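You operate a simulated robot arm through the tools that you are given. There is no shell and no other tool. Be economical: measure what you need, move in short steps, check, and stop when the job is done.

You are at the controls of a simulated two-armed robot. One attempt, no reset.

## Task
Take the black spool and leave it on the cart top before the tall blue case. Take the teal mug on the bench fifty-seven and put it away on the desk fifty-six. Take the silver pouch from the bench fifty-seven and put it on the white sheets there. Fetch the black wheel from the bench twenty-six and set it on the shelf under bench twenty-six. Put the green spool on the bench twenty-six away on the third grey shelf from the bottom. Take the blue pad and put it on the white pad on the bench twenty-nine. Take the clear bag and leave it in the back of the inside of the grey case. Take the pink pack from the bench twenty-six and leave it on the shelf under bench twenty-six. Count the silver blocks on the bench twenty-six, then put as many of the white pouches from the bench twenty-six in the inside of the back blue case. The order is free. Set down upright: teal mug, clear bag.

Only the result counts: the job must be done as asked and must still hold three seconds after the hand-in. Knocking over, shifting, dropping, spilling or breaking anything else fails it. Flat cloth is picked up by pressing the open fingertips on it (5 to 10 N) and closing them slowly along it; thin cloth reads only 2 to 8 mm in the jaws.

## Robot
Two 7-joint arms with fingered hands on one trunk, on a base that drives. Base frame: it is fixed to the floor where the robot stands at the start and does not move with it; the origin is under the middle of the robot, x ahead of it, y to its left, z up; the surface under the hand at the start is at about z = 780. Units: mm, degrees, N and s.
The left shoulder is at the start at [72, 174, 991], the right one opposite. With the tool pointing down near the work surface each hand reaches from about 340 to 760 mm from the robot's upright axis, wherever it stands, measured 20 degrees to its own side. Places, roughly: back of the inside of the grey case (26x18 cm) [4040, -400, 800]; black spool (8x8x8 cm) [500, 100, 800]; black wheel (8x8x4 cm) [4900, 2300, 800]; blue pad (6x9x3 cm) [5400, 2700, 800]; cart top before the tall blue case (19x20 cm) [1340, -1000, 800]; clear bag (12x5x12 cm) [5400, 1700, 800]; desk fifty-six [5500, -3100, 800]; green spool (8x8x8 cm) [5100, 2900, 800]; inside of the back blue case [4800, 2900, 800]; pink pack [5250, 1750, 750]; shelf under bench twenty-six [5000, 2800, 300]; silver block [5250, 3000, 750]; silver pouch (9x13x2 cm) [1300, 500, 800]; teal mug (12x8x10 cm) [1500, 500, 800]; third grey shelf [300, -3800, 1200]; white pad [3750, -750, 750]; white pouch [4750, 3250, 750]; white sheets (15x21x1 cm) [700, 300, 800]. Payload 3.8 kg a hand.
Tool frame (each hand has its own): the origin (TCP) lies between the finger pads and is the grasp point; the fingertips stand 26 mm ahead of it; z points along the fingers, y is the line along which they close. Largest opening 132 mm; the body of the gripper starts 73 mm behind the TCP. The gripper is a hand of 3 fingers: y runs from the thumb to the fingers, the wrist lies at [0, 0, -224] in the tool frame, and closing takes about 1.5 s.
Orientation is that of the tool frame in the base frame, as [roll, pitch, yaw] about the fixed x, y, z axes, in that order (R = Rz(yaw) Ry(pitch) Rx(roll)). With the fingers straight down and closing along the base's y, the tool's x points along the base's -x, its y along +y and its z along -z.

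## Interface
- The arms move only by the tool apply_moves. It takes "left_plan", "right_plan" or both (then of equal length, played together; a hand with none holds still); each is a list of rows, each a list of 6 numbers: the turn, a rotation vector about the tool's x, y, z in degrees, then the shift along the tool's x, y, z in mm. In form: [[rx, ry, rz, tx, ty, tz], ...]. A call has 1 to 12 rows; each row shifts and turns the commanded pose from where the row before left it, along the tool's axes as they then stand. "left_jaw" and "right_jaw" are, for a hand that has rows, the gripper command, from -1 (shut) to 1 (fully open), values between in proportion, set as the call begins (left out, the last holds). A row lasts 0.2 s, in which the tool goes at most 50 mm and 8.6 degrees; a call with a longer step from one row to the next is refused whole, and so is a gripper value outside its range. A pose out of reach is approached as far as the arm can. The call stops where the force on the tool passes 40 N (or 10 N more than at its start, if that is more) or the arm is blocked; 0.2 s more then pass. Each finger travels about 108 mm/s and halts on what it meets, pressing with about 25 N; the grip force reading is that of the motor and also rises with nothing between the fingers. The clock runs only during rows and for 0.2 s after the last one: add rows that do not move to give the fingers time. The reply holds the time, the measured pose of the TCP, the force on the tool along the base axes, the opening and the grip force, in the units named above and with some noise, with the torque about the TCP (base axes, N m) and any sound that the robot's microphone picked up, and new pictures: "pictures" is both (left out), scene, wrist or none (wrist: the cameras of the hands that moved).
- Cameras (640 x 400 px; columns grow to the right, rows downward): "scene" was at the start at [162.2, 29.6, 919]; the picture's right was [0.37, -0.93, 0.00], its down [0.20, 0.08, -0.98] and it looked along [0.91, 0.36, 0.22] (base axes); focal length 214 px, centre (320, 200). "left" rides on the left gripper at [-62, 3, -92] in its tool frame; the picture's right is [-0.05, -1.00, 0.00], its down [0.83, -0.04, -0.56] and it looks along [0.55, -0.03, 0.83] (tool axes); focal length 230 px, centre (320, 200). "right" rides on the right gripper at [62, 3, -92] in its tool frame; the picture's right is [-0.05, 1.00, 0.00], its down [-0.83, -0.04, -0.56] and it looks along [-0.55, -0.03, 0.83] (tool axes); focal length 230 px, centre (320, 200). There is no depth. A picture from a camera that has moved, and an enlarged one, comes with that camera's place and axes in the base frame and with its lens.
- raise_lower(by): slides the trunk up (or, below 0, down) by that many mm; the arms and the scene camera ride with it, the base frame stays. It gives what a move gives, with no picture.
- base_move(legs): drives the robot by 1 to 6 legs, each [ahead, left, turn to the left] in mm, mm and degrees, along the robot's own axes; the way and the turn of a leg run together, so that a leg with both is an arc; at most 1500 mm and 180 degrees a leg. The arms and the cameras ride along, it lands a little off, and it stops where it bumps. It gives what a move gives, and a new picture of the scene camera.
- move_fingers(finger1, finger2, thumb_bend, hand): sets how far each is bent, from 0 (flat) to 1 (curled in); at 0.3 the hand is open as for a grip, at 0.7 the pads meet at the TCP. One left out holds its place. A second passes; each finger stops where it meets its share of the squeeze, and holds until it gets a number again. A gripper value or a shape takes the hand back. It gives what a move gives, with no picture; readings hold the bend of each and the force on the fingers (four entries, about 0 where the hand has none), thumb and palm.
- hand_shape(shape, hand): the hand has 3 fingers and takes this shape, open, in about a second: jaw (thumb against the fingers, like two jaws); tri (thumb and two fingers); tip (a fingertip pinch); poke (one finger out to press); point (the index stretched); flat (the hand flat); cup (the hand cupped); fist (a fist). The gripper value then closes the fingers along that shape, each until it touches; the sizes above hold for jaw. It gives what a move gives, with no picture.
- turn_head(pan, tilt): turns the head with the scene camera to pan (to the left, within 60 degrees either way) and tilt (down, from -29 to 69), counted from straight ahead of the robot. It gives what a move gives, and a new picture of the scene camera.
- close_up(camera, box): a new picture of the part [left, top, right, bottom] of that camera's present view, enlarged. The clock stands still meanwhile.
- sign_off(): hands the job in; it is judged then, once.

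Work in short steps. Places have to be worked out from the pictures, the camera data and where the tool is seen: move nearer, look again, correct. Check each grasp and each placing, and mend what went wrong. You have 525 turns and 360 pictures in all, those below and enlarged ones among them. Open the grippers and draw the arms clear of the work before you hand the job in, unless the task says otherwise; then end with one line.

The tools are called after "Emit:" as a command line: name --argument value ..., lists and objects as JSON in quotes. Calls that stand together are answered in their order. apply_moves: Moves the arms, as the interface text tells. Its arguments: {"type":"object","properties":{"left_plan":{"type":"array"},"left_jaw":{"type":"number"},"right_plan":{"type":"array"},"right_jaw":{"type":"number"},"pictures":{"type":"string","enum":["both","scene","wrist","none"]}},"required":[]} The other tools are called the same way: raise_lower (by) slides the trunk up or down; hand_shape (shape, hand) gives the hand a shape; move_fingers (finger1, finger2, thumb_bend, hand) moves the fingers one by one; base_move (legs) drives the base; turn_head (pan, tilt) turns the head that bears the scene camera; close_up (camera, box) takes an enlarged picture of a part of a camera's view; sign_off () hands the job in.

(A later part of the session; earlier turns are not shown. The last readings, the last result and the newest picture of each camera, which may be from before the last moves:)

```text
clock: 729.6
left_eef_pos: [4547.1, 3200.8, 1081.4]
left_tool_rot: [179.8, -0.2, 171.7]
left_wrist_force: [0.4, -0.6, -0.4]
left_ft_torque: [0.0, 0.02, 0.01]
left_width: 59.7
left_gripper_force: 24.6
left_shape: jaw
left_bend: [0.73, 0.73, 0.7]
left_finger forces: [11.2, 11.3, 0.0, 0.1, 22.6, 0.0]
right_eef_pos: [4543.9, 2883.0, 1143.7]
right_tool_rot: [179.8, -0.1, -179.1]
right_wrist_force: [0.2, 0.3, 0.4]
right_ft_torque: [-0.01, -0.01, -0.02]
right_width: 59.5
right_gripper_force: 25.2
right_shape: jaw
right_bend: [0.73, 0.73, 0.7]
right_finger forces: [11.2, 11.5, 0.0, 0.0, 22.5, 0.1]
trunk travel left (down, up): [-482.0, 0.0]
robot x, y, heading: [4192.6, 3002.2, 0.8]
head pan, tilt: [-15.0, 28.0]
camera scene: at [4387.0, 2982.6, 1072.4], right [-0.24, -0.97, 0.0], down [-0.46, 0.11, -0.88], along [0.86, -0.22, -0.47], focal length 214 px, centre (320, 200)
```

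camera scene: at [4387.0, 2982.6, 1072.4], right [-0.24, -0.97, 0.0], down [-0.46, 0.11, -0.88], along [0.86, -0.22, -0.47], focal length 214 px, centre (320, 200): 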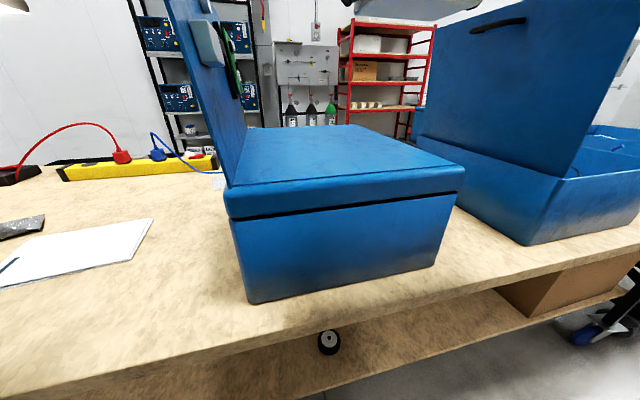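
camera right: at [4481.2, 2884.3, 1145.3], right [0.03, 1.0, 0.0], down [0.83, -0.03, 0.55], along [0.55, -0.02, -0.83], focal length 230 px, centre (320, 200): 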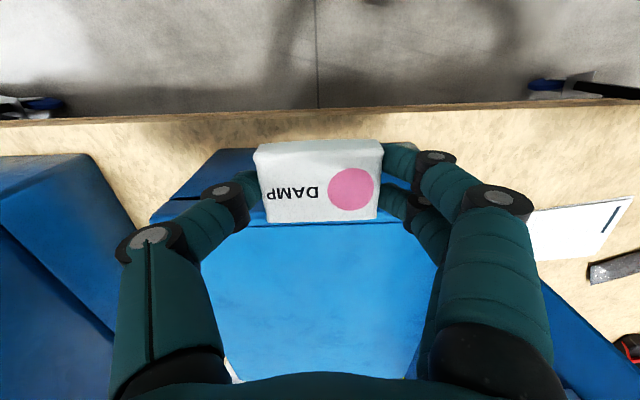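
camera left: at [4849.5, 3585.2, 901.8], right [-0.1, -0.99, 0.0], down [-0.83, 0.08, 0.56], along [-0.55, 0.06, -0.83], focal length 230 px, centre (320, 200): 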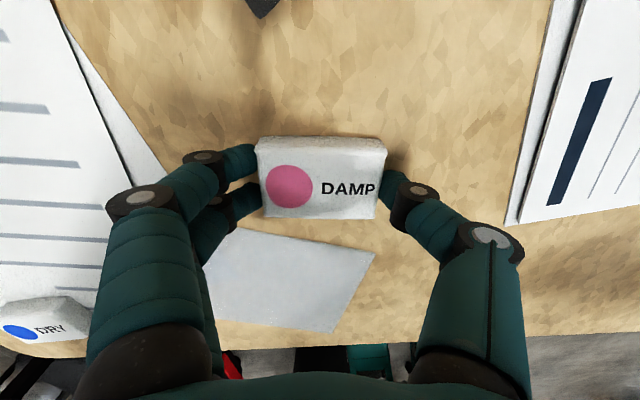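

The left case now looks covered on top! I zoom in to understand.

Emit:
close_up --camera "scene" --box '[150, 0, 480, 310]'

```text
1.29 times, centred on (315, 155) of scene
camera zoom: at [4387.0, 2982.6, 1072.4], right [-0.24, -0.97, 0.0], down [-0.46, 0.11, -0.88], along [0.86, -0.22, -0.47], focal length 277 px, centre (326, 258)
```

zoom: 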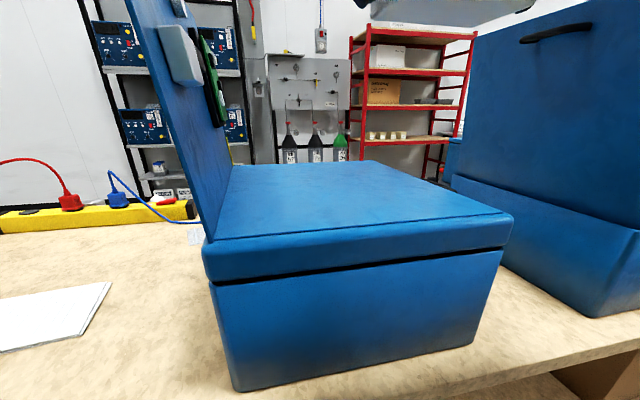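

The left case's lid has swung shut (probably brushed by my arm). I must reopen it. I move right to look at its −y side and edge.

Emit:
base_move --legs '[[-60, -330, -0.8]]'

Emit:
turn_head --pan 12 --tilt 22

Emit:
close_up --camera "scene" --box '[160, 60, 460, 290]'

```text
clock: 733.1
left_eef_pos: [4492.6, 2862.2, 1081.4]
left_tool_rot: [179.9, -0.2, 170.9]
left_wrist_force: [-0.6, 0.6, -0.4]
left_ft_torque: [-0.01, -0.03, -0.01]
left_width: 59.7
left_gripper_force: 25.4
left_shape: jaw
left_bend: [0.73, 0.73, 0.7]
left_finger forces: [11.2, 11.3, 0.0, 0.0, 22.6, 0.0]
right_eef_pos: [4483.4, 2544.8, 1142.7]
right_tool_rot: [179.8, -0.1, -180.0]
right_wrist_force: [-0.2, 0.2, -0.6]
right_ft_torque: [0.01, -0.02, 0.01]
right_width: 59.8
right_gripper_force: 24.9
right_shape: jaw
right_bend: [0.73, 0.73, 0.7]
right_finger forces: [11.2, 11.4, 0.0, 0.1, 22.6, 0.1]
trunk travel left (down, up): [-482.0, 0.0]
robot x, y, heading: [4133.8, 2669.0, -0.3]
head pan, tilt: [-15.0, 28.0]
camera scene: at [4328.8, 2646.3, 1072.4], right [-0.26, -0.96, 0.0], down [-0.45, 0.12, -0.88], along [0.85, -0.23, -0.47], focal length 214 px, centre (320, 200)
```

scene: 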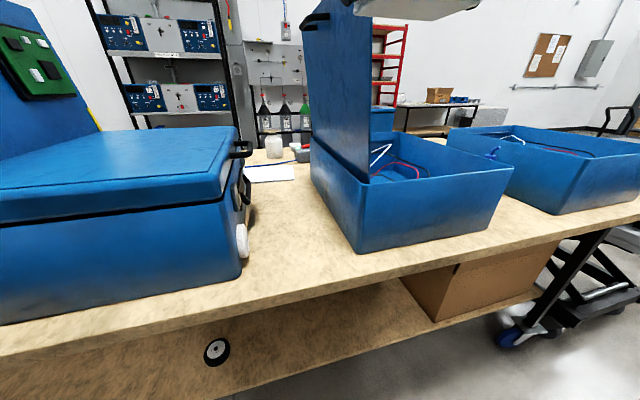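

```text
clock: 734.0
left_eef_pos: [4492.5, 2862.3, 1081.2]
left_tool_rot: [179.8, -0.2, 170.8]
left_wrist_force: [0.2, 0.2, 0.0]
left_ft_torque: [-0.01, 0.0, -0.03]
left_width: 59.7
left_gripper_force: 25.3
left_shape: jaw
left_bend: [0.73, 0.73, 0.7]
left_finger forces: [11.2, 11.4, 0.0, 0.1, 22.6, 0.0]
right_eef_pos: [4484.3, 2544.8, 1144.1]
right_tool_rot: [179.8, -0.1, -180.0]
right_wrist_force: [-0.2, -0.2, -0.8]
right_ft_torque: [-0.01, -0.01, 0.01]
right_width: 59.5
right_gripper_force: 25.0
right_shape: jaw
right_bend: [0.73, 0.73, 0.7]
right_finger forces: [11.2, 11.4, 0.0, 0.0, 22.6, 0.0]
trunk travel left (down, up): [-482.0, 0.0]
robot x, y, heading: [4134.2, 2671.8, -0.2]
head pan, tilt: [12.0, 22.0]
camera scene: at [4331.7, 2689.2, 1082.0], right [0.2, -0.98, 0.0], down [-0.37, -0.08, -0.93], along [0.91, 0.19, -0.37], focal length 214 px, centre (320, 200)
```

scene: 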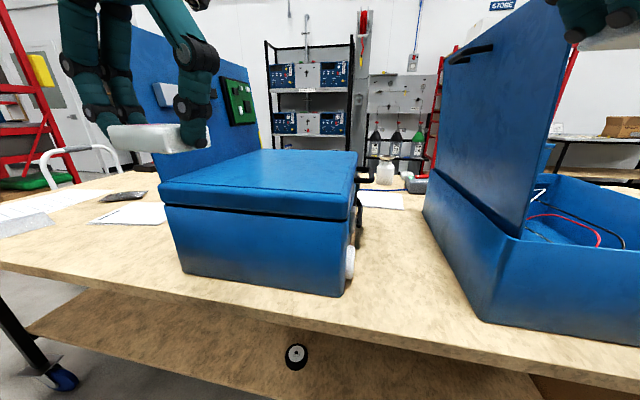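

```text
1.74 times, centred on (310, 175) of scene
camera zoom: at [4331.7, 2689.2, 1082.0], right [0.2, -0.98, 0.0], down [-0.37, -0.08, -0.93], along [0.91, 0.19, -0.37], focal length 373 px, centre (337, 244)
```

zoom: 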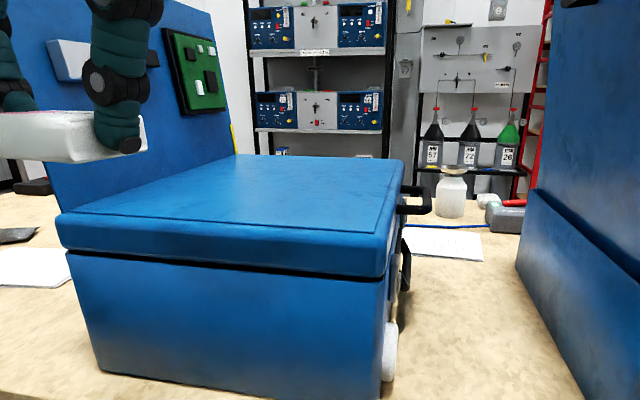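

The lid has a black bail handle on its −y face at about (4840, 2686, 945). I'll lay the right pouch down on the bench in the gap, open the lid by the handle, and then put both pouches in.

Emit:
base_move --legs '[[60, 100, 0.2]]'

Emit:
raise_lower --by -80

Emit:
apply_moves --right_plan '[[0, 0, 0, -45, 0, 0], [0, 0, 0, -43, 0, 0], [0, 0, 0, 0, 0, 45], [0, 0, 0, 0, 0, 45], [0, 0, 0, 0, 0, 45], [0, 0, 0, 0, 0, 45]]' --pictures "both"

```text
clock: 735.6
left_eef_pos: [4551.5, 2962.7, 1082.4]
left_tool_rot: [179.9, -0.2, 171.0]
left_wrist_force: [0.3, -0.2, -0.9]
left_ft_torque: [-0.02, 0.02, 0.03]
left_width: 59.5
left_gripper_force: 25.4
left_shape: jaw
left_bend: [0.73, 0.73, 0.7]
left_finger forces: [11.1, 11.4, 0.0, 0.0, 22.6, 0.0]
right_eef_pos: [4545.2, 2644.0, 1143.6]
right_tool_rot: [179.9, -0.1, -180.0]
right_wrist_force: [-0.9, -0.1, -0.6]
right_ft_torque: [-0.02, 0.03, 0.02]
right_width: 59.5
right_gripper_force: 25.0
right_shape: jaw
right_bend: [0.73, 0.73, 0.7]
right_finger forces: [11.2, 11.3, 0.0, 0.0, 22.6, 0.1]
trunk travel left (down, up): [-482.0, 0.0]
robot x, y, heading: [4196.3, 2770.6, -0.1]
head pan, tilt: [12.0, 22.0]
camera scene: at [4392.6, 2788.8, 1082.1], right [0.21, -0.98, 0.0], down [-0.37, -0.08, -0.93], along [0.91, 0.19, -0.37], focal length 214 px, centre (320, 200)
```

scene: 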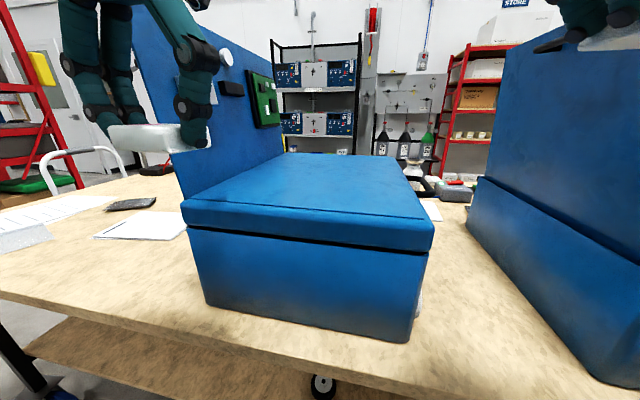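

```text
clock: 736.8
left_eef_pos: [4551.2, 2963.1, 1002.6]
left_tool_rot: [179.8, -0.1, 171.0]
left_wrist_force: [-0.1, 0.0, -0.4]
left_ft_torque: [-0.03, 0.01, -0.04]
left_width: 59.6
left_gripper_force: 25.0
left_shape: jaw
left_bend: [0.73, 0.73, 0.7]
left_finger forces: [11.2, 11.5, 0.1, 0.0, 22.6, 0.0]
right_eef_pos: [4544.8, 2644.7, 1063.0]
right_tool_rot: [179.8, 0.0, -179.9]
right_wrist_force: [1.0, 0.4, -1.2]
right_ft_torque: [0.01, -0.02, 0.01]
right_width: 59.7
right_gripper_force: 24.9
right_shape: jaw
right_bend: [0.73, 0.73, 0.7]
right_finger forces: [11.2, 11.4, 0.0, 0.1, 22.6, 0.0]
trunk travel left (down, up): [-402.0, 80.0]
robot x, y, heading: [4194.2, 2773.8, -0.2]
head pan, tilt: [12.0, 22.0]
```

```text
clock: 738.1
left_eef_pos: [4542.9, 2961.7, 1004.3]
left_tool_rot: [179.9, 0.2, 171.0]
left_wrist_force: [0.2, 0.2, 0.4]
left_ft_torque: [0.03, 0.0, -0.02]
left_width: 59.6
left_gripper_force: 24.9
left_shape: jaw
left_bend: [0.73, 0.73, 0.7]
left_finger forces: [11.2, 11.3, 0.1, 0.0, 22.7, 0.0]
right_eef_pos: [4623.8, 2643.1, 886.6]
right_tool_rot: [179.9, 0.5, -179.6]
right_wrist_force: [-5.9, -17.6, 7.1]
right_ft_torque: [1.06, -0.2, 0.37]
right_width: 58.9
right_gripper_force: 25.1
right_shape: jaw
right_bend: [0.73, 0.72, 0.7]
right_finger forces: [23.7, 22.6, 0.0, 0.0, 27.6, 0.0]
trunk travel left (down, up): [-402.0, 80.0]
robot x, y, heading: [4196.2, 2770.4, -0.2]
head pan, tilt: [12.0, 22.0]
camera scene: at [4374.6, 2788.2, 974.3], right [0.21, -0.98, 0.0], down [-0.36, -0.08, -0.93], along [0.91, 0.19, -0.37], focal length 214 px, centre (320, 200)
camera right: at [4560.9, 2645.7, 978.7], right [0.05, 1.0, 0.0], down [0.83, -0.04, 0.56], along [0.56, -0.03, -0.83], focal length 230 px, centre (320, 200)
```

scene: 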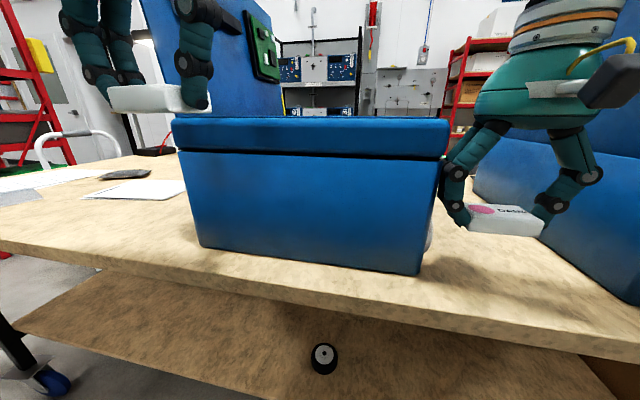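
right: 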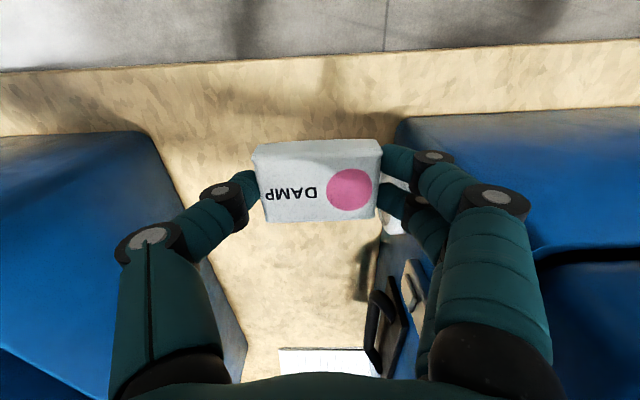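

The fingers touch the case's corner. I shift 45 mm toward −y at once.

Emit:
apply_moves --right_plan '[[0, 0, 0, 0, -25, -5], [0, 0, 0, 0, -25, 0], [0, 0, 0, 0, 0, 0]]' --pictures "both"

```text
clock: 739.0
left_eef_pos: [4552.7, 2963.5, 1002.4]
left_tool_rot: [179.8, -0.2, 171.0]
left_wrist_force: [-0.3, 0.6, -0.6]
left_ft_torque: [-0.02, -0.02, -0.02]
left_width: 59.8
left_gripper_force: 24.8
left_shape: jaw
left_bend: [0.73, 0.73, 0.7]
left_finger forces: [11.2, 11.5, 0.1, 0.0, 22.6, 0.1]
right_eef_pos: [4630.6, 2595.2, 888.0]
right_tool_rot: [179.8, -0.3, -179.8]
right_wrist_force: [0.0, -1.5, -0.2]
right_ft_torque: [0.01, 0.0, 0.01]
right_width: 59.1
right_gripper_force: 25.1
right_shape: jaw
right_bend: [0.73, 0.73, 0.7]
right_finger forces: [12.9, 12.6, 0.0, 0.1, 25.3, 0.0]
trunk travel left (down, up): [-402.0, 80.0]
robot x, y, heading: [4191.6, 2773.3, -0.1]
head pan, tilt: [12.0, 22.0]
camera scene: at [4383.4, 2789.1, 972.8], right [0.21, -0.98, 0.0], down [-0.37, -0.08, -0.93], along [0.91, 0.19, -0.37], focal length 214 px, centre (320, 200)
camera right: at [4570.4, 2596.0, 979.3], right [0.05, 1.0, 0.0], down [0.83, -0.04, 0.55], along [0.55, -0.02, -0.83], focal length 230 px, centre (320, 200)
```

scene: 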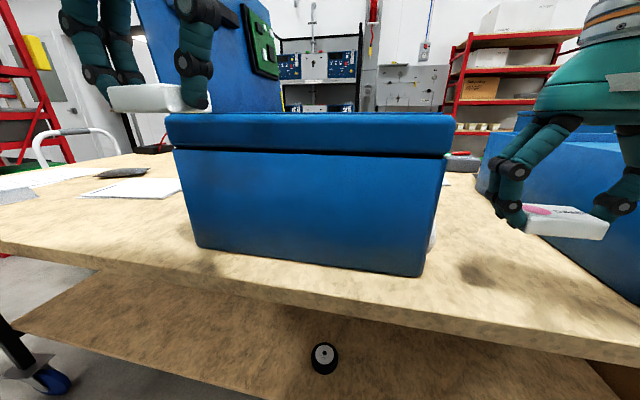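
right: 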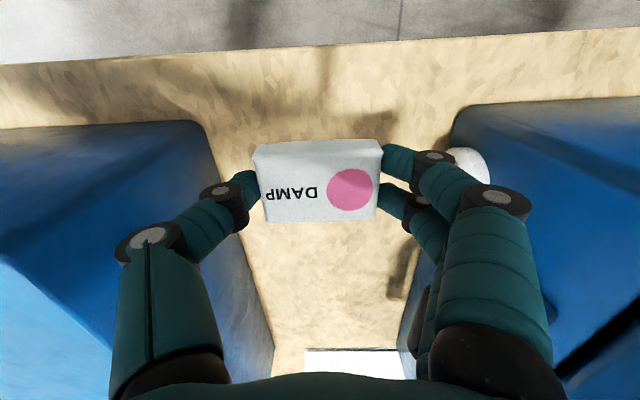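

Free now; the gap is wide enough at y≈2595. I lower and set the pouch down.

Emit:
apply_moves --right_plan '[[0, 0, 0, 0, 0, 30], [0, 0, 0, 0, 0, 30], [0, 0, 0, 0, 0, 16], [0, 0, 0, 0, 0, 0]]' --pictures "none"

Emit:
apply_moves --right_plan '[[0, 0, 0, 0, 0, 2], [0, 0, 0, 0, 0, 0], [0, 0, 0, 0, 0, 0], [0, 0, 0, 0, 0, 0]]' --right_jaw 0.4 --pictures "none"

Emit:
apply_moves --right_plan '[[0, 0, 0, 0, 0, -35], [0, 0, 0, 0, 0, -45], [0, 0, 0, 0, 0, -45], [0, 0, 0, 0, 0, -45], [0, 0, 0, 0, 0, -40]]' --pictures "both"

```text
clock: 740.0
left_eef_pos: [4551.9, 2962.4, 1001.0]
left_tool_rot: [179.9, -0.2, 171.1]
left_wrist_force: [0.5, 0.5, 0.4]
left_ft_torque: [-0.02, 0.0, -0.04]
left_width: 59.8
left_gripper_force: 25.4
left_shape: jaw
left_bend: [0.73, 0.73, 0.7]
left_finger forces: [11.2, 11.4, 0.1, 0.1, 22.6, 0.0]
right_eef_pos: [4632.2, 2594.7, 813.9]
right_tool_rot: [180.0, -0.1, -179.9]
right_wrist_force: [-0.3, 0.8, -0.4]
right_ft_torque: [0.02, 0.01, 0.0]
right_width: 59.1
right_gripper_force: 25.1
right_shape: jaw
right_bend: [0.73, 0.73, 0.7]
right_finger forces: [12.8, 12.6, 0.1, 0.0, 25.3, 0.0]
trunk travel left (down, up): [-402.0, 80.0]
robot x, y, heading: [4193.7, 2770.7, 0.4]
head pan, tilt: [12.0, 22.0]
```

```text
clock: 741.0
left_eef_pos: [4552.3, 2962.5, 1002.6]
left_tool_rot: [179.9, -0.2, 171.0]
left_wrist_force: [0.5, 0.7, 0.3]
left_ft_torque: [-0.01, 0.01, -0.04]
left_width: 59.9
left_gripper_force: 24.8
left_shape: jaw
left_bend: [0.73, 0.73, 0.7]
left_finger forces: [11.2, 11.4, 0.1, 0.0, 22.6, 0.0]
right_eef_pos: [4632.9, 2593.9, 810.7]
right_tool_rot: [179.8, -0.1, -179.9]
right_wrist_force: [0.0, 0.4, 0.0]
right_ft_torque: [0.04, 0.0, 0.02]
right_width: 92.1
right_gripper_force: 0.0
right_shape: jaw
right_bend: [0.68, 0.68, 0.64]
right_finger forces: [0.0, 0.0, 0.0, 0.0, 0.0, 0.0]
trunk travel left (down, up): [-402.0, 80.0]
robot x, y, heading: [4191.7, 2770.3, -0.3]
head pan, tilt: [12.0, 22.0]
```

```text
clock: 742.1
left_eef_pos: [4552.8, 2963.2, 1001.9]
left_tool_rot: [179.9, -0.2, 171.0]
left_wrist_force: [-0.3, -0.2, -0.4]
left_ft_torque: [-0.02, 0.03, -0.03]
left_width: 59.6
left_gripper_force: 24.7
left_shape: jaw
left_bend: [0.73, 0.73, 0.7]
left_finger forces: [11.2, 11.4, 0.0, 0.0, 22.6, 0.1]
right_eef_pos: [4632.7, 2595.0, 1020.5]
right_tool_rot: [179.9, -0.1, -179.8]
right_wrist_force: [0.0, 0.4, 0.4]
right_ft_torque: [-0.03, -0.02, 0.0]
right_width: 92.3
right_gripper_force: 0.1
right_shape: jaw
right_bend: [0.68, 0.68, 0.64]
right_finger forces: [0.0, 0.0, 0.0, 0.1, 0.0, 0.1]
trunk travel left (down, up): [-402.0, 80.0]
robot x, y, heading: [4196.6, 2765.8, 0.2]
head pan, tilt: [12.0, 22.0]
camera scene: at [4383.0, 2788.9, 973.0], right [0.21, -0.98, 0.0], down [-0.37, -0.08, -0.93], along [0.91, 0.19, -0.37], focal length 214 px, centre (320, 200)
camera right: at [4570.5, 2596.4, 1112.2], right [0.05, 1.0, 0.0], down [0.83, -0.04, 0.55], along [0.55, -0.03, -0.83], focal length 230 px, centre (320, 200)
```

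scene: 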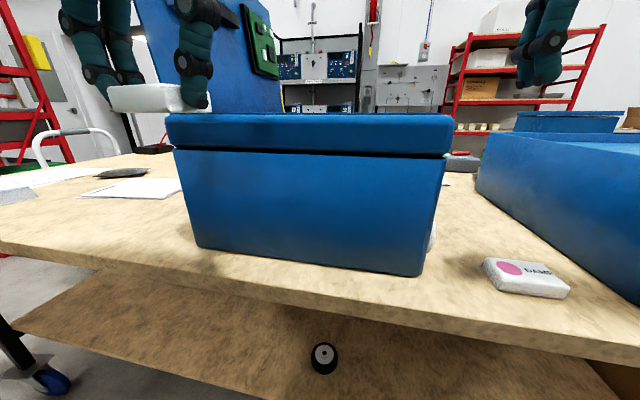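
right: 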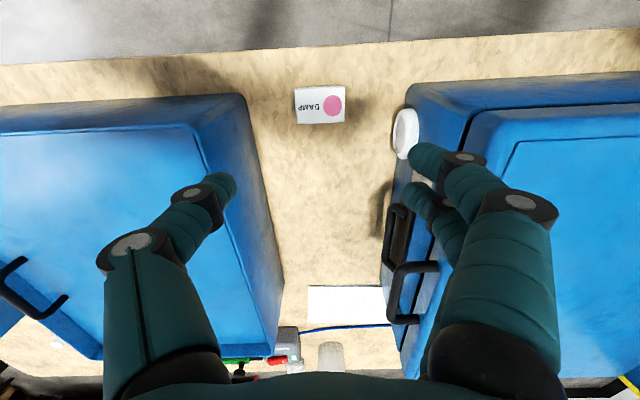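

Both blue lids are hinged and loosely standing: my forearm has now also swung the middle lid shut. I can reopen them by their bail handles. First I raise the trunk, take the left hand (with its pouch) far left, and position for the left lid's handle (≈(4845, 2684, 930)).

Emit:
raise_lower --by 80

Emit:
apply_moves --left_plan '[[0, 0, 0, 7, 45, 0], [0, 0, 0, 7, 45, 0], [0, 0, 0, 7, 45, 0], [0, 0, 0, 7, 45, 0]]' --pictures "none"

Emit:
base_move --legs '[[45, 75, 0]]'

Emit:
apply_moves --right_plan '[[0, 0, 0, -45, 0, 0], [0, 0, 0, -45, 5, 0], [0, 0, 0, -45, 5, 0], [0, 0, 0, -25, 0, 0]]' --right_jaw -0.2 --pictures "wrist"

```text
clock: 743.3
left_eef_pos: [4553.7, 2961.8, 1081.1]
left_tool_rot: [179.9, -0.4, 171.0]
left_wrist_force: [-0.1, -0.2, -0.3]
left_ft_torque: [0.02, 0.01, 0.01]
left_width: 59.8
left_gripper_force: 25.1
left_shape: jaw
left_bend: [0.73, 0.73, 0.7]
left_finger forces: [11.2, 11.4, 0.0, 0.0, 22.6, 0.0]
right_eef_pos: [4634.8, 2593.5, 1098.0]
right_tool_rot: [179.9, -0.3, -179.9]
right_wrist_force: [-0.5, -0.2, -0.7]
right_ft_torque: [0.01, 0.0, 0.0]
right_width: 92.2
right_gripper_force: 0.1
right_shape: jaw
right_bend: [0.68, 0.68, 0.64]
right_finger forces: [0.0, 0.0, 0.0, 0.0, 0.0, 0.0]
trunk travel left (down, up): [-482.0, 0.0]
robot x, y, heading: [4195.2, 2772.0, 0.1]
head pan, tilt: [12.0, 22.0]
```

```text
clock: 744.0
left_eef_pos: [4551.1, 3045.8, 1081.9]
left_tool_rot: [-179.1, 0.1, 168.9]
left_wrist_force: [2.2, -6.1, 0.3]
left_ft_torque: [0.73, 0.07, -0.54]
left_width: 59.5
left_gripper_force: 25.2
left_shape: jaw
left_bend: [0.73, 0.73, 0.7]
left_finger forces: [11.5, 11.7, 0.0, 0.1, 23.1, 0.0]
right_eef_pos: [4633.2, 2593.7, 1099.5]
right_tool_rot: [179.7, -0.1, -179.9]
right_wrist_force: [0.4, 0.3, -0.1]
right_ft_torque: [-0.01, -0.03, -0.03]
right_width: 92.2
right_gripper_force: 0.1
right_shape: jaw
right_bend: [0.68, 0.68, 0.64]
right_finger forces: [0.0, 0.0, 0.0, 0.0, 0.0, 0.0]
trunk travel left (down, up): [-482.0, 0.0]
robot x, y, heading: [4190.5, 2767.2, 0.2]
head pan, tilt: [12.0, 22.0]
stopped in row 3 (left hand): the force on the tool passed its limit at 69 N (the readings are from after the stop); the commanded pose is now the measured one
```

```text
clock: 744.8
left_eef_pos: [4550.9, 3047.4, 1081.1]
left_tool_rot: [-178.3, 0.1, 166.1]
left_wrist_force: [-10.8, -17.2, 7.7]
left_ft_torque: [1.81, -1.73, -1.3]
left_width: 59.7
left_gripper_force: 24.5
left_shape: jaw
left_bend: [0.73, 0.73, 0.7]
left_finger forces: [11.6, 11.8, 0.1, 0.0, 23.2, 0.1]
right_eef_pos: [4638.9, 2603.4, 1101.8]
right_tool_rot: [179.7, 0.0, -179.9]
right_wrist_force: [0.8, -0.5, -0.5]
right_ft_torque: [0.02, -0.03, -0.01]
right_width: 92.2
right_gripper_force: 0.1
right_shape: jaw
right_bend: [0.68, 0.68, 0.64]
right_finger forces: [0.0, 0.0, 0.0, 0.0, 0.1, 0.0]
trunk travel left (down, up): [-482.0, 0.0]
robot x, y, heading: [4199.7, 2780.6, -0.2]
head pan, tilt: [12.0, 22.0]
stopped in leg 1: the robot was blocked; the commanded pose is now the measured one
camera scene: at [4397.8, 2798.3, 1082.6], right [0.2, -0.98, 0.0], down [-0.37, -0.08, -0.93], along [0.91, 0.19, -0.37], focal length 214 px, centre (320, 200)
```

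scene: 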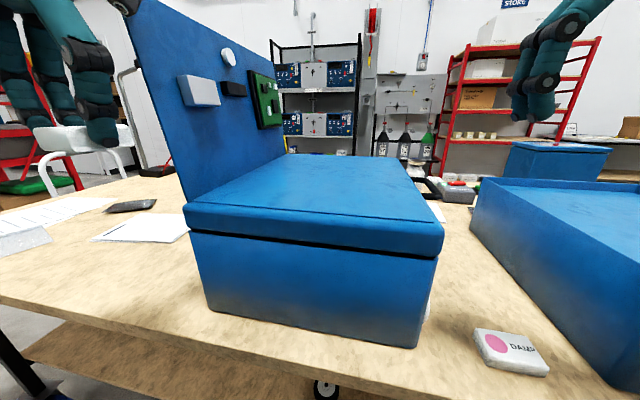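

```text
clock: 745.8
left_eef_pos: [4549.8, 3047.0, 1081.6]
left_tool_rot: [-178.6, -0.2, 166.7]
left_wrist_force: [-13.0, -24.5, 10.3]
left_ft_torque: [2.49, -2.03, -1.76]
left_width: 59.5
left_gripper_force: 25.0
left_shape: jaw
left_bend: [0.73, 0.73, 0.7]
left_finger forces: [11.5, 11.7, 0.0, 0.0, 23.1, 0.0]
right_eef_pos: [4797.6, 2610.8, 1100.3]
right_tool_rot: [179.7, 0.0, -179.9]
right_wrist_force: [0.3, -0.2, -0.7]
right_ft_torque: [0.03, -0.02, 0.01]
right_width: 53.5
right_gripper_force: 0.1
right_shape: jaw
right_bend: [0.73, 0.73, 0.7]
right_finger forces: [0.0, 0.1, 0.0, 0.0, 0.0, 0.1]
trunk travel left (down, up): [-482.0, 0.0]
robot x, y, heading: [4201.4, 2786.3, -0.2]
head pan, tilt: [12.0, 22.0]
camera right: at [4735.5, 2612.4, 1192.1], right [0.05, 1.0, 0.01], down [0.83, -0.04, 0.56], along [0.55, -0.02, -0.83], focal length 230 px, centre (320, 200)
```

right: 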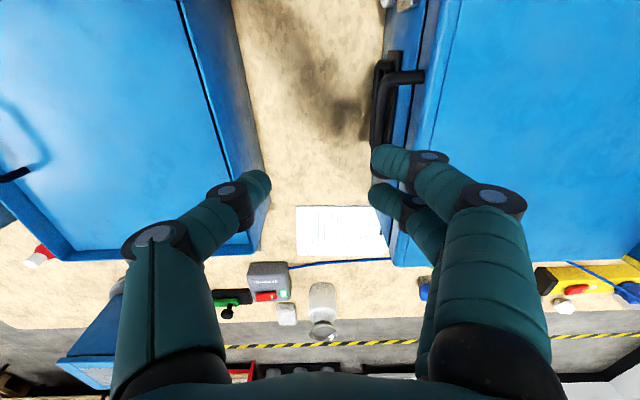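

The left wrist is pressing on the upright panel's edge. I pull the left hand back away from it right now.

Emit:
apply_moves --left_plan '[[0, 0, 0, 15, -30, 0], [0, 0, 0, 15, -30, 0], [0, 0, 0, 0, -20, 0]]' --pictures "none"

Emit:
turn_head --pan 30 --tilt -5

```text
clock: 746.6
left_eef_pos: [4506.2, 2980.8, 1080.8]
left_tool_rot: [-178.4, -0.4, 167.0]
left_wrist_force: [0.5, 0.4, -0.1]
left_ft_torque: [0.01, 0.0, -0.02]
left_width: 59.3
left_gripper_force: 24.5
left_shape: jaw
left_bend: [0.73, 0.73, 0.7]
left_finger forces: [11.4, 11.7, 0.1, 0.1, 22.9, 0.1]
right_eef_pos: [4800.7, 2614.6, 1099.2]
right_tool_rot: [179.9, -0.2, -180.0]
right_wrist_force: [0.0, -1.2, -0.3]
right_ft_torque: [0.0, 0.0, 0.01]
right_width: 53.5
right_gripper_force: 0.1
right_shape: jaw
right_bend: [0.73, 0.73, 0.7]
right_finger forces: [0.1, 0.0, 0.0, 0.0, 0.0, 0.0]
trunk travel left (down, up): [-482.0, 0.0]
robot x, y, heading: [4202.9, 2782.4, -0.3]
head pan, tilt: [12.0, 22.0]
```

```text
clock: 747.5
left_eef_pos: [4506.1, 2979.9, 1081.6]
left_tool_rot: [-178.3, -0.3, 166.9]
left_wrist_force: [-1.3, -0.5, 0.6]
left_ft_torque: [-0.02, 0.01, 0.03]
left_width: 59.4
left_gripper_force: 24.9
left_shape: jaw
left_bend: [0.73, 0.73, 0.7]
left_finger forces: [11.3, 11.6, 0.1, 0.0, 22.9, 0.0]
right_eef_pos: [4799.8, 2613.6, 1099.4]
right_tool_rot: [179.9, -0.1, 180.0]
right_wrist_force: [0.5, 0.0, 0.4]
right_ft_torque: [0.0, 0.01, 0.02]
right_width: 53.4
right_gripper_force: 0.0
right_shape: jaw
right_bend: [0.73, 0.73, 0.7]
right_finger forces: [0.0, 0.0, 0.0, 0.1, 0.0, 0.0]
trunk travel left (down, up): [-482.0, 0.0]
robot x, y, heading: [4201.9, 2782.3, -0.4]
head pan, tilt: [30.0, -5.0]
camera scene: at [4384.7, 2824.6, 1125.3], right [0.5, -0.87, 0.0], down [0.07, 0.04, -1.0], along [0.86, 0.49, 0.09], focal length 214 px, centre (320, 200)
```

scene: 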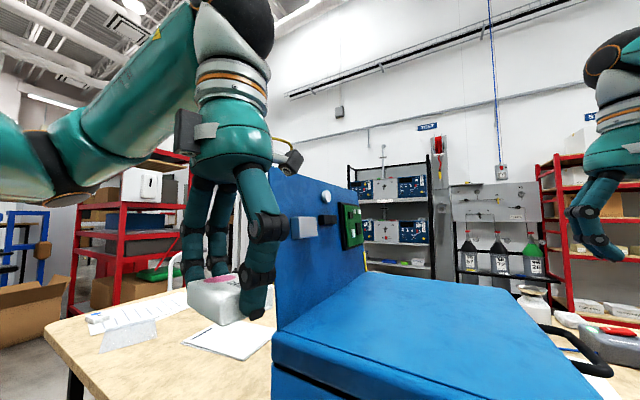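

The upright panel is fixed; only the lids are loose. The left lid's bail bar runs x 4767..4883 at y≈2675, z≈945. I bring the right hand over it with a 40 mm opening.

Emit:
apply_moves --right_plan '[[0, 0, 0, -25, 31, 0], [0, 0, 0, 0, 32, 20], [0, 0, 0, 0, 0, 40]]' --right_jaw -0.38 --pictures "wrist"

```text
clock: 748.4
left_eef_pos: [4505.7, 2979.8, 1082.7]
left_tool_rot: [-178.4, -0.3, 166.8]
left_wrist_force: [-0.1, 0.3, -0.6]
left_ft_torque: [-0.01, 0.01, 0.0]
left_width: 59.7
left_gripper_force: 25.6
left_shape: jaw
left_bend: [0.73, 0.73, 0.7]
left_finger forces: [11.3, 11.6, 0.0, 0.0, 23.0, 0.0]
right_eef_pos: [4828.8, 2676.6, 1040.1]
right_tool_rot: [179.9, -0.2, -180.0]
right_wrist_force: [-1.0, 0.2, 0.2]
right_ft_torque: [-0.03, -0.01, 0.01]
right_width: 41.0
right_gripper_force: 0.0
right_shape: jaw
right_bend: [0.73, 0.73, 0.7]
right_finger forces: [0.0, 0.0, 0.0, 0.0, 0.1, 0.1]
right hand out of reach, approached as far as the arm can: row 3
trunk travel left (down, up): [-482.0, 0.0]
robot x, y, heading: [4200.9, 2780.5, -0.2]
head pan, tilt: [30.0, -5.0]
camera right: at [4766.8, 2680.0, 1131.7], right [0.05, 1.0, 0.0], down [0.83, -0.04, 0.55], along [0.55, -0.03, -0.84], focal length 230 px, centre (320, 200)
```

right: 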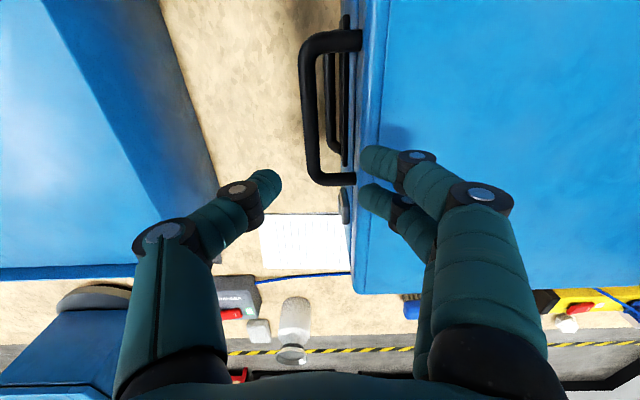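

Bar: x 4764..4866, y≈2668, lid face y≈2703. I align (finger inside the bail's gap), lower the trunk 50 and then the hand.

Emit:
apply_moves --right_plan '[[0, 0, 0, 17, -14, 0], [0, 0, 0, 0, 0, 0]]' --pictures "none"

Emit:
raise_lower --by -50

Emit:
apply_moves --right_plan '[[0, 0, 0, 0, 0, 0]]' --pictures "wrist"

```text
clock: 749.0
left_eef_pos: [4505.5, 2980.6, 1081.5]
left_tool_rot: [-178.4, -0.3, 166.9]
left_wrist_force: [-1.0, -0.1, -0.3]
left_ft_torque: [0.0, 0.01, 0.03]
left_width: 59.4
left_gripper_force: 25.1
left_shape: jaw
left_bend: [0.73, 0.73, 0.7]
left_finger forces: [11.5, 11.6, 0.1, 0.0, 23.0, 0.1]
right_eef_pos: [4829.8, 2668.4, 1041.8]
right_tool_rot: [179.9, -0.2, -179.8]
right_wrist_force: [0.5, -0.7, -0.4]
right_ft_torque: [-0.01, 0.0, 0.0]
right_width: 41.3
right_gripper_force: 0.1
right_shape: jaw
right_bend: [0.73, 0.73, 0.7]
right_finger forces: [0.0, 0.0, 0.1, 0.0, 0.0, 0.0]
right hand out of reach, approached as far as the arm can: row 1
trunk travel left (down, up): [-482.0, 0.0]
robot x, y, heading: [4199.3, 2783.7, -0.3]
head pan, tilt: [30.0, -5.0]
```

```text
clock: 749.5
left_eef_pos: [4504.6, 2978.5, 1051.8]
left_tool_rot: [-178.2, -1.3, 166.8]
left_wrist_force: [-1.0, 0.3, -0.5]
left_ft_torque: [-0.05, 0.04, -0.03]
left_width: 59.6
left_gripper_force: 24.9
left_shape: jaw
left_bend: [0.73, 0.73, 0.7]
left_finger forces: [11.4, 11.6, 0.1, 0.0, 22.9, 0.0]
right_eef_pos: [4834.9, 2663.1, 973.4]
right_tool_rot: [179.8, -5.0, -179.9]
right_wrist_force: [-9.2, -11.8, 23.7]
right_ft_torque: [0.68, -0.04, 0.28]
right_width: 37.3
right_gripper_force: 0.1
right_shape: jaw
right_bend: [0.75, 0.77, 0.7]
right_finger forces: [10.4, 45.4, 0.1, 0.0, 0.1, 0.1]
trunk travel left (down, up): [-458.0, 24.0]
robot x, y, heading: [4201.6, 2782.6, -0.3]
head pan, tilt: [30.0, -5.0]
stopped: the force on the tool passed its limit at 109 N (the readings are from after the stop); the commanded pose is now the measured one
```

```text
clock: 749.9
left_eef_pos: [4504.4, 2978.7, 1053.7]
left_tool_rot: [-178.2, -1.2, 166.7]
left_wrist_force: [-0.2, 0.7, 0.1]
left_ft_torque: [0.01, -0.03, 0.02]
left_width: 59.6
left_gripper_force: 26.0
left_shape: jaw
left_bend: [0.73, 0.73, 0.7]
left_finger forces: [11.4, 11.6, 0.0, 0.1, 22.9, 0.0]
right_eef_pos: [4836.0, 2663.6, 974.2]
right_tool_rot: [179.7, -5.0, -179.9]
right_wrist_force: [-5.2, -13.6, 26.2]
right_ft_torque: [0.79, -0.06, 0.15]
right_width: 36.8
right_gripper_force: 0.0
right_shape: jaw
right_bend: [0.76, 0.77, 0.7]
right_finger forces: [12.1, 45.5, 0.0, 0.1, 0.0, 0.0]
trunk travel left (down, up): [-458.0, 24.0]
robot x, y, heading: [4200.2, 2783.9, -0.2]
head pan, tilt: [30.0, -5.0]
camera right: at [4781.2, 2665.7, 1070.6], right [0.05, 1.0, 0.0], down [0.88, -0.04, 0.48], along [0.48, -0.02, -0.88], focal length 230 px, centre (320, 200)
```

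right: 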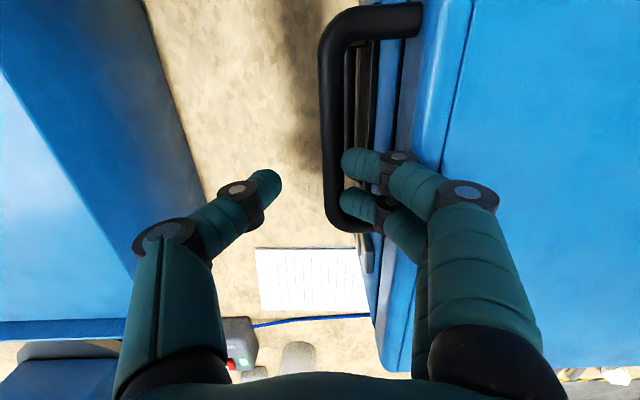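

Finger 2 sits on the bail's far post. I lift slightly, shift 25 mm toward me, level, and then go down again.

Emit:
apply_moves --right_plan '[[0, 0, 0, 0, 0, -15], [0, -5, 0, 12, 2, 0], [0, 0, 0, 14, 1, 0], [0, 0, 0, 0, 0, 0]]' --pictures "wrist"

```text
clock: 750.9
left_eef_pos: [4507.8, 2980.2, 1052.0]
left_tool_rot: [-178.1, -1.3, 166.8]
left_wrist_force: [-0.9, 0.7, -0.4]
left_ft_torque: [-0.01, 0.0, -0.04]
left_width: 59.6
left_gripper_force: 25.3
left_shape: jaw
left_bend: [0.73, 0.73, 0.7]
left_finger forces: [11.4, 11.6, 0.0, 0.1, 22.9, 0.0]
right_eef_pos: [4829.3, 2668.8, 996.2]
right_tool_rot: [179.8, -0.3, -180.0]
right_wrist_force: [-0.4, 0.1, -0.3]
right_ft_torque: [-0.01, -0.01, 0.01]
right_width: 40.6
right_gripper_force: 0.0
right_shape: jaw
right_bend: [0.74, 0.74, 0.7]
right_finger forces: [0.0, 0.0, 0.0, 0.0, 0.0, 0.1]
right hand out of reach, approached as far as the arm can: row 2
trunk travel left (down, up): [-458.0, 24.0]
robot x, y, heading: [4202.2, 2781.7, -0.2]
head pan, tilt: [30.0, -5.0]
camera right: at [4767.3, 2669.0, 1088.7], right [0.05, 1.0, 0.01], down [0.83, -0.04, 0.55], along [0.55, -0.02, -0.84], focal length 230 px, centre (320, 200)
```

right: 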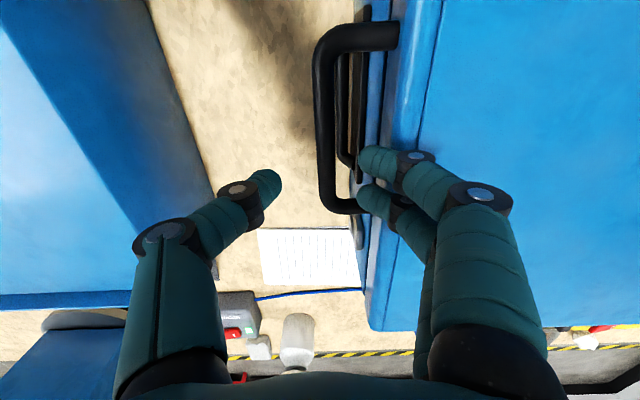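

I shift the base back 18 mm instead, keeping the hand as is.

Emit:
base_move --legs '[[-18, 0, 0]]'

Emit:
raise_lower --by -25

Emit:
apply_moves --right_plan '[[0, 0, 0, 0, 0, 0]]' --pictures "wrist"

```text
clock: 751.7
left_eef_pos: [4490.8, 2982.0, 1051.3]
left_tool_rot: [-178.1, -1.5, 166.9]
left_wrist_force: [-0.6, -0.4, -0.2]
left_ft_torque: [-0.01, 0.02, 0.01]
left_width: 59.6
left_gripper_force: 24.7
left_shape: jaw
left_bend: [0.73, 0.73, 0.7]
left_finger forces: [11.3, 11.6, 0.1, 0.1, 22.9, 0.1]
right_eef_pos: [4812.6, 2668.0, 996.1]
right_tool_rot: [179.7, -0.3, -180.0]
right_wrist_force: [-0.6, 0.1, 0.8]
right_ft_torque: [0.0, 0.04, -0.03]
right_width: 40.9
right_gripper_force: 0.0
right_shape: jaw
right_bend: [0.74, 0.74, 0.7]
right_finger forces: [0.0, 0.0, 0.0, 0.1, 0.0, 0.1]
trunk travel left (down, up): [-458.0, 24.0]
robot x, y, heading: [4182.2, 2781.9, -0.1]
head pan, tilt: [30.0, -5.0]
camera scene: at [4366.7, 2824.3, 1091.3], right [0.5, -0.87, 0.0], down [0.07, 0.04, -1.0], along [0.87, 0.49, 0.09], focal length 214 px, centre (320, 200)
```

scene: 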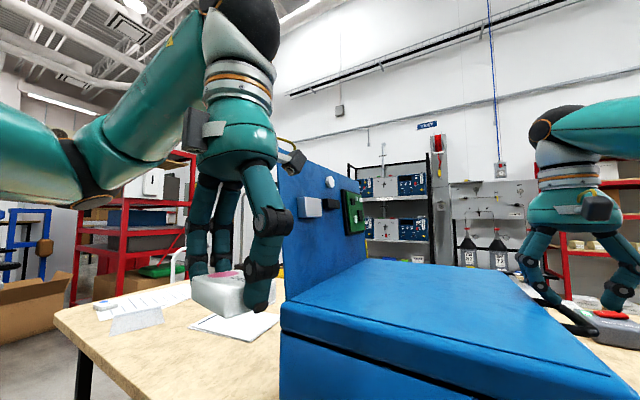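

```text
clock: 752.2
left_eef_pos: [4490.2, 2978.9, 1029.4]
left_tool_rot: [-177.9, -2.1, 166.7]
left_wrist_force: [-0.3, -0.3, -0.1]
left_ft_torque: [-0.03, -0.03, 0.03]
left_width: 59.3
left_gripper_force: 24.9
left_shape: jaw
left_bend: [0.73, 0.73, 0.7]
left_finger forces: [11.4, 11.6, 0.0, 0.1, 22.8, 0.0]
right_eef_pos: [4812.0, 2665.2, 978.3]
right_tool_rot: [179.4, -0.3, -179.9]
right_wrist_force: [-3.9, -6.7, 14.7]
right_ft_torque: [0.55, 0.06, 0.23]
right_width: 39.3
right_gripper_force: 0.1
right_shape: jaw
right_bend: [0.75, 0.75, 0.7]
right_finger forces: [6.7, 8.9, 0.0, 0.0, 0.0, 0.0]
trunk travel left (down, up): [-439.0, 42.0]
robot x, y, heading: [4180.5, 2781.7, -0.4]
head pan, tilt: [30.0, -5.0]
stopped: the force on the tool passed its limit at 46 N (the readings are from after the stop); the commanded pose is now the measured one
```

```text
clock: 752.6
left_eef_pos: [4490.0, 2978.6, 1029.4]
left_tool_rot: [-177.9, -1.9, 166.7]
left_wrist_force: [-1.6, -0.4, -0.8]
left_ft_torque: [-0.01, -0.02, 0.01]
left_width: 59.4
left_gripper_force: 25.4
left_shape: jaw
left_bend: [0.73, 0.73, 0.7]
left_finger forces: [11.4, 11.6, 0.0, 0.1, 23.0, 0.0]
right_eef_pos: [4812.1, 2665.7, 980.4]
right_tool_rot: [179.4, -0.2, -179.8]
right_wrist_force: [-2.2, -6.5, 13.6]
right_ft_torque: [0.51, 0.0, 0.09]
right_width: 38.9
right_gripper_force: 0.1
right_shape: jaw
right_bend: [0.75, 0.75, 0.7]
right_finger forces: [7.6, 8.2, 0.0, 0.0, 0.1, 0.0]
trunk travel left (down, up): [-439.0, 42.0]
robot x, y, heading: [4182.6, 2780.2, -0.3]
head pan, tilt: [30.0, -5.0]
camera right: at [4750.2, 2666.5, 1072.0], right [0.05, 1.0, 0.01], down [0.83, -0.05, 0.55], along [0.55, -0.02, -0.83], focal length 230 px, centre (320, 200)
```

right: 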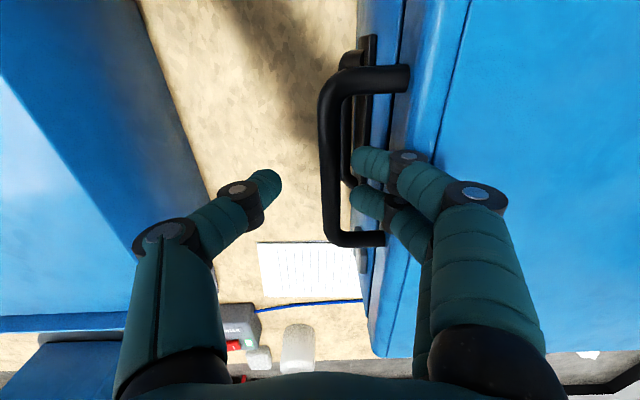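

The fingers touch the lid's bevel; I shift 6 mm toward −y and go down between bar and lid.

Emit:
apply_moves --right_plan '[[0, 0, 0, 0, -6, -4], [0, 0, 0, 0, 0, 12], [0, 0, 0, 0, 0, 12], [0, 0, 0, 0, 0, 10]]' --pictures "wrist"

```text
clock: 753.4
left_eef_pos: [4489.4, 2979.4, 1029.2]
left_tool_rot: [-178.0, -2.0, 166.7]
left_wrist_force: [0.1, 0.4, 0.0]
left_ft_torque: [-0.04, 0.04, 0.0]
left_width: 59.5
left_gripper_force: 25.0
left_shape: jaw
left_bend: [0.73, 0.73, 0.7]
left_finger forces: [11.5, 11.6, 0.0, 0.0, 23.0, 0.0]
right_eef_pos: [4814.1, 2661.9, 978.8]
right_tool_rot: [178.8, 0.8, -179.6]
right_wrist_force: [-6.7, -5.6, 20.6]
right_ft_torque: [0.89, 0.14, 0.35]
right_width: 40.7
right_gripper_force: 0.0
right_shape: jaw
right_bend: [0.74, 0.74, 0.7]
right_finger forces: [12.2, 8.7, 0.1, 0.0, 0.0, 0.0]
trunk travel left (down, up): [-439.0, 42.0]
robot x, y, heading: [4183.2, 2786.3, -0.2]
head pan, tilt: [30.0, -5.0]
stopped in row 3 (right hand): the force on the tool passed its limit at 46 N (the readings are from after the stop); the commanded pose is now the measured one
camera right: at [4750.2, 2661.6, 1069.6], right [0.04, 1.0, 0.02], down [0.82, -0.05, 0.57], along [0.57, -0.01, -0.82], focal length 230 px, centre (320, 200)
```

right: 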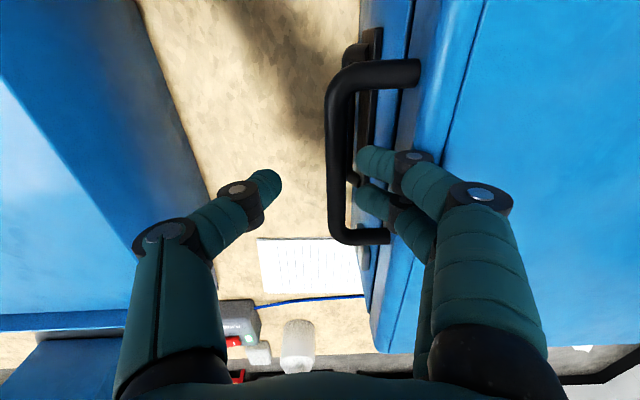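

The inner knuckles meet the lid's edge, so a vertical grip won't go. I lift out and instead tilt the hand ~56° (coming from −y above the other case) to pinch the bar from outside.

Emit:
apply_moves --right_plan '[[0, 0, 0, 0, -10, -30], [0, 0, 0, 0, -40, -25], [0, 0, 0, 0, -40, 0], [-8, 0, 0, 0, 0, 0], [-8, 0, 0, 0, 0, 0], [-8, 0, 0, 0, 0, 0], [-8, 0, 0, 0, 0, 0], [-8, 0, 0, 0, 0, 0], [-8, 0, 0, 0, 0, 0], [-8, 0, 0, 0, 0, 0]]' --right_jaw 0 --pictures "both"

```text
clock: 755.5
left_eef_pos: [4490.7, 2979.5, 1028.9]
left_tool_rot: [-177.9, -2.0, 166.8]
left_wrist_force: [0.6, 0.3, -0.3]
left_ft_torque: [0.03, 0.04, 0.04]
left_width: 59.5
left_gripper_force: 25.0
left_shape: jaw
left_bend: [0.73, 0.73, 0.7]
left_finger forces: [11.4, 11.7, 0.0, 0.1, 22.9, 0.0]
right_eef_pos: [4815.5, 2571.9, 1026.7]
right_tool_rot: [122.9, 0.4, -179.6]
right_wrist_force: [1.1, 0.0, 0.1]
right_ft_torque: [-0.02, 0.0, 0.02]
right_width: 65.2
right_gripper_force: 0.0
right_shape: jaw
right_bend: [0.73, 0.73, 0.7]
right_finger forces: [0.0, 0.0, 0.0, 0.0, 0.0, 0.0]
trunk travel left (down, up): [-439.0, 42.0]
robot x, y, heading: [4181.4, 2783.2, -0.4]
head pan, tilt: [30.0, -5.0]
camera scene: at [4363.9, 2823.9, 1065.6], right [0.5, -0.87, 0.0], down [0.08, 0.04, -1.0], along [0.87, 0.49, 0.09], focal length 214 px, centre (320, 200)
camera right: at [4753.0, 2494.2, 1078.5], right [0.04, 0.54, 0.84], down [0.83, -0.48, 0.27], along [0.55, 0.69, -0.47], focal length 230 px, centre (320, 200)
```

scene: 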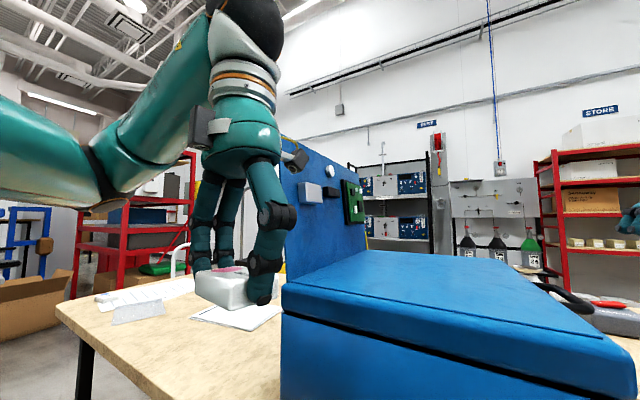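
right: 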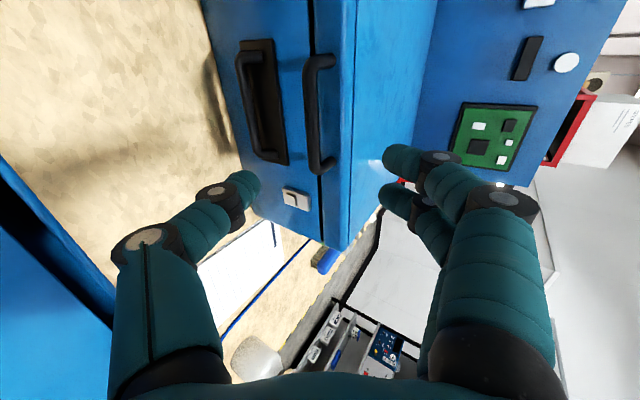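

Now the bail is in clear view: bar centre ≈(4812, 2668, 956). I advance along the tool axis toward it.

Emit:
apply_moves --right_plan '[[0, 0, 0, 3.5, -7.6, 30], [0, 0, 0, 0, 0, 30], [0, 0, 0, 0, 0, 25]]' --pictures "wrist"

```text
clock: 756.4
left_eef_pos: [4492.3, 2980.5, 1028.9]
left_tool_rot: [-177.9, -2.0, 166.8]
left_wrist_force: [0.5, -0.8, -0.7]
left_ft_torque: [-0.01, 0.01, -0.02]
left_width: 59.5
left_gripper_force: 24.9
left_shape: jaw
left_bend: [0.73, 0.73, 0.7]
left_finger forces: [11.5, 11.7, 0.1, 0.1, 22.9, 0.0]
right_eef_pos: [4811.9, 2639.0, 973.2]
right_tool_rot: [123.0, 0.4, -179.6]
right_wrist_force: [-1.0, -0.2, -0.2]
right_ft_torque: [0.01, -0.03, -0.05]
right_width: 65.6
right_gripper_force: 0.0
right_shape: jaw
right_bend: [0.73, 0.73, 0.7]
right_finger forces: [0.0, 0.0, 0.0, 0.0, 0.0, 0.0]
trunk travel left (down, up): [-439.0, 42.0]
robot x, y, heading: [4186.7, 2784.8, -0.0]
head pan, tilt: [30.0, -5.0]
camera right: at [4749.2, 2562.1, 1024.8], right [0.04, 0.54, 0.84], down [0.83, -0.48, 0.27], along [0.55, 0.69, -0.47], focal length 230 px, centre (320, 200)
```

right: 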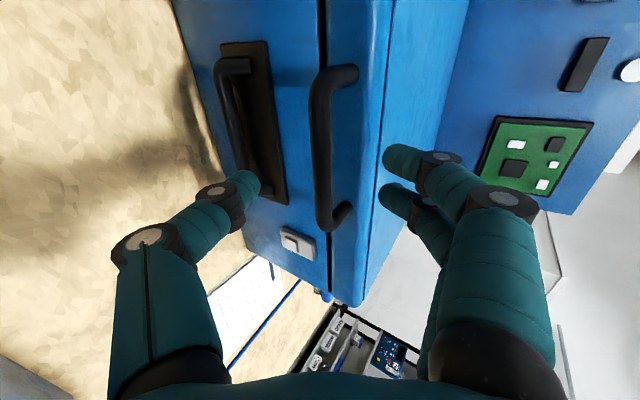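

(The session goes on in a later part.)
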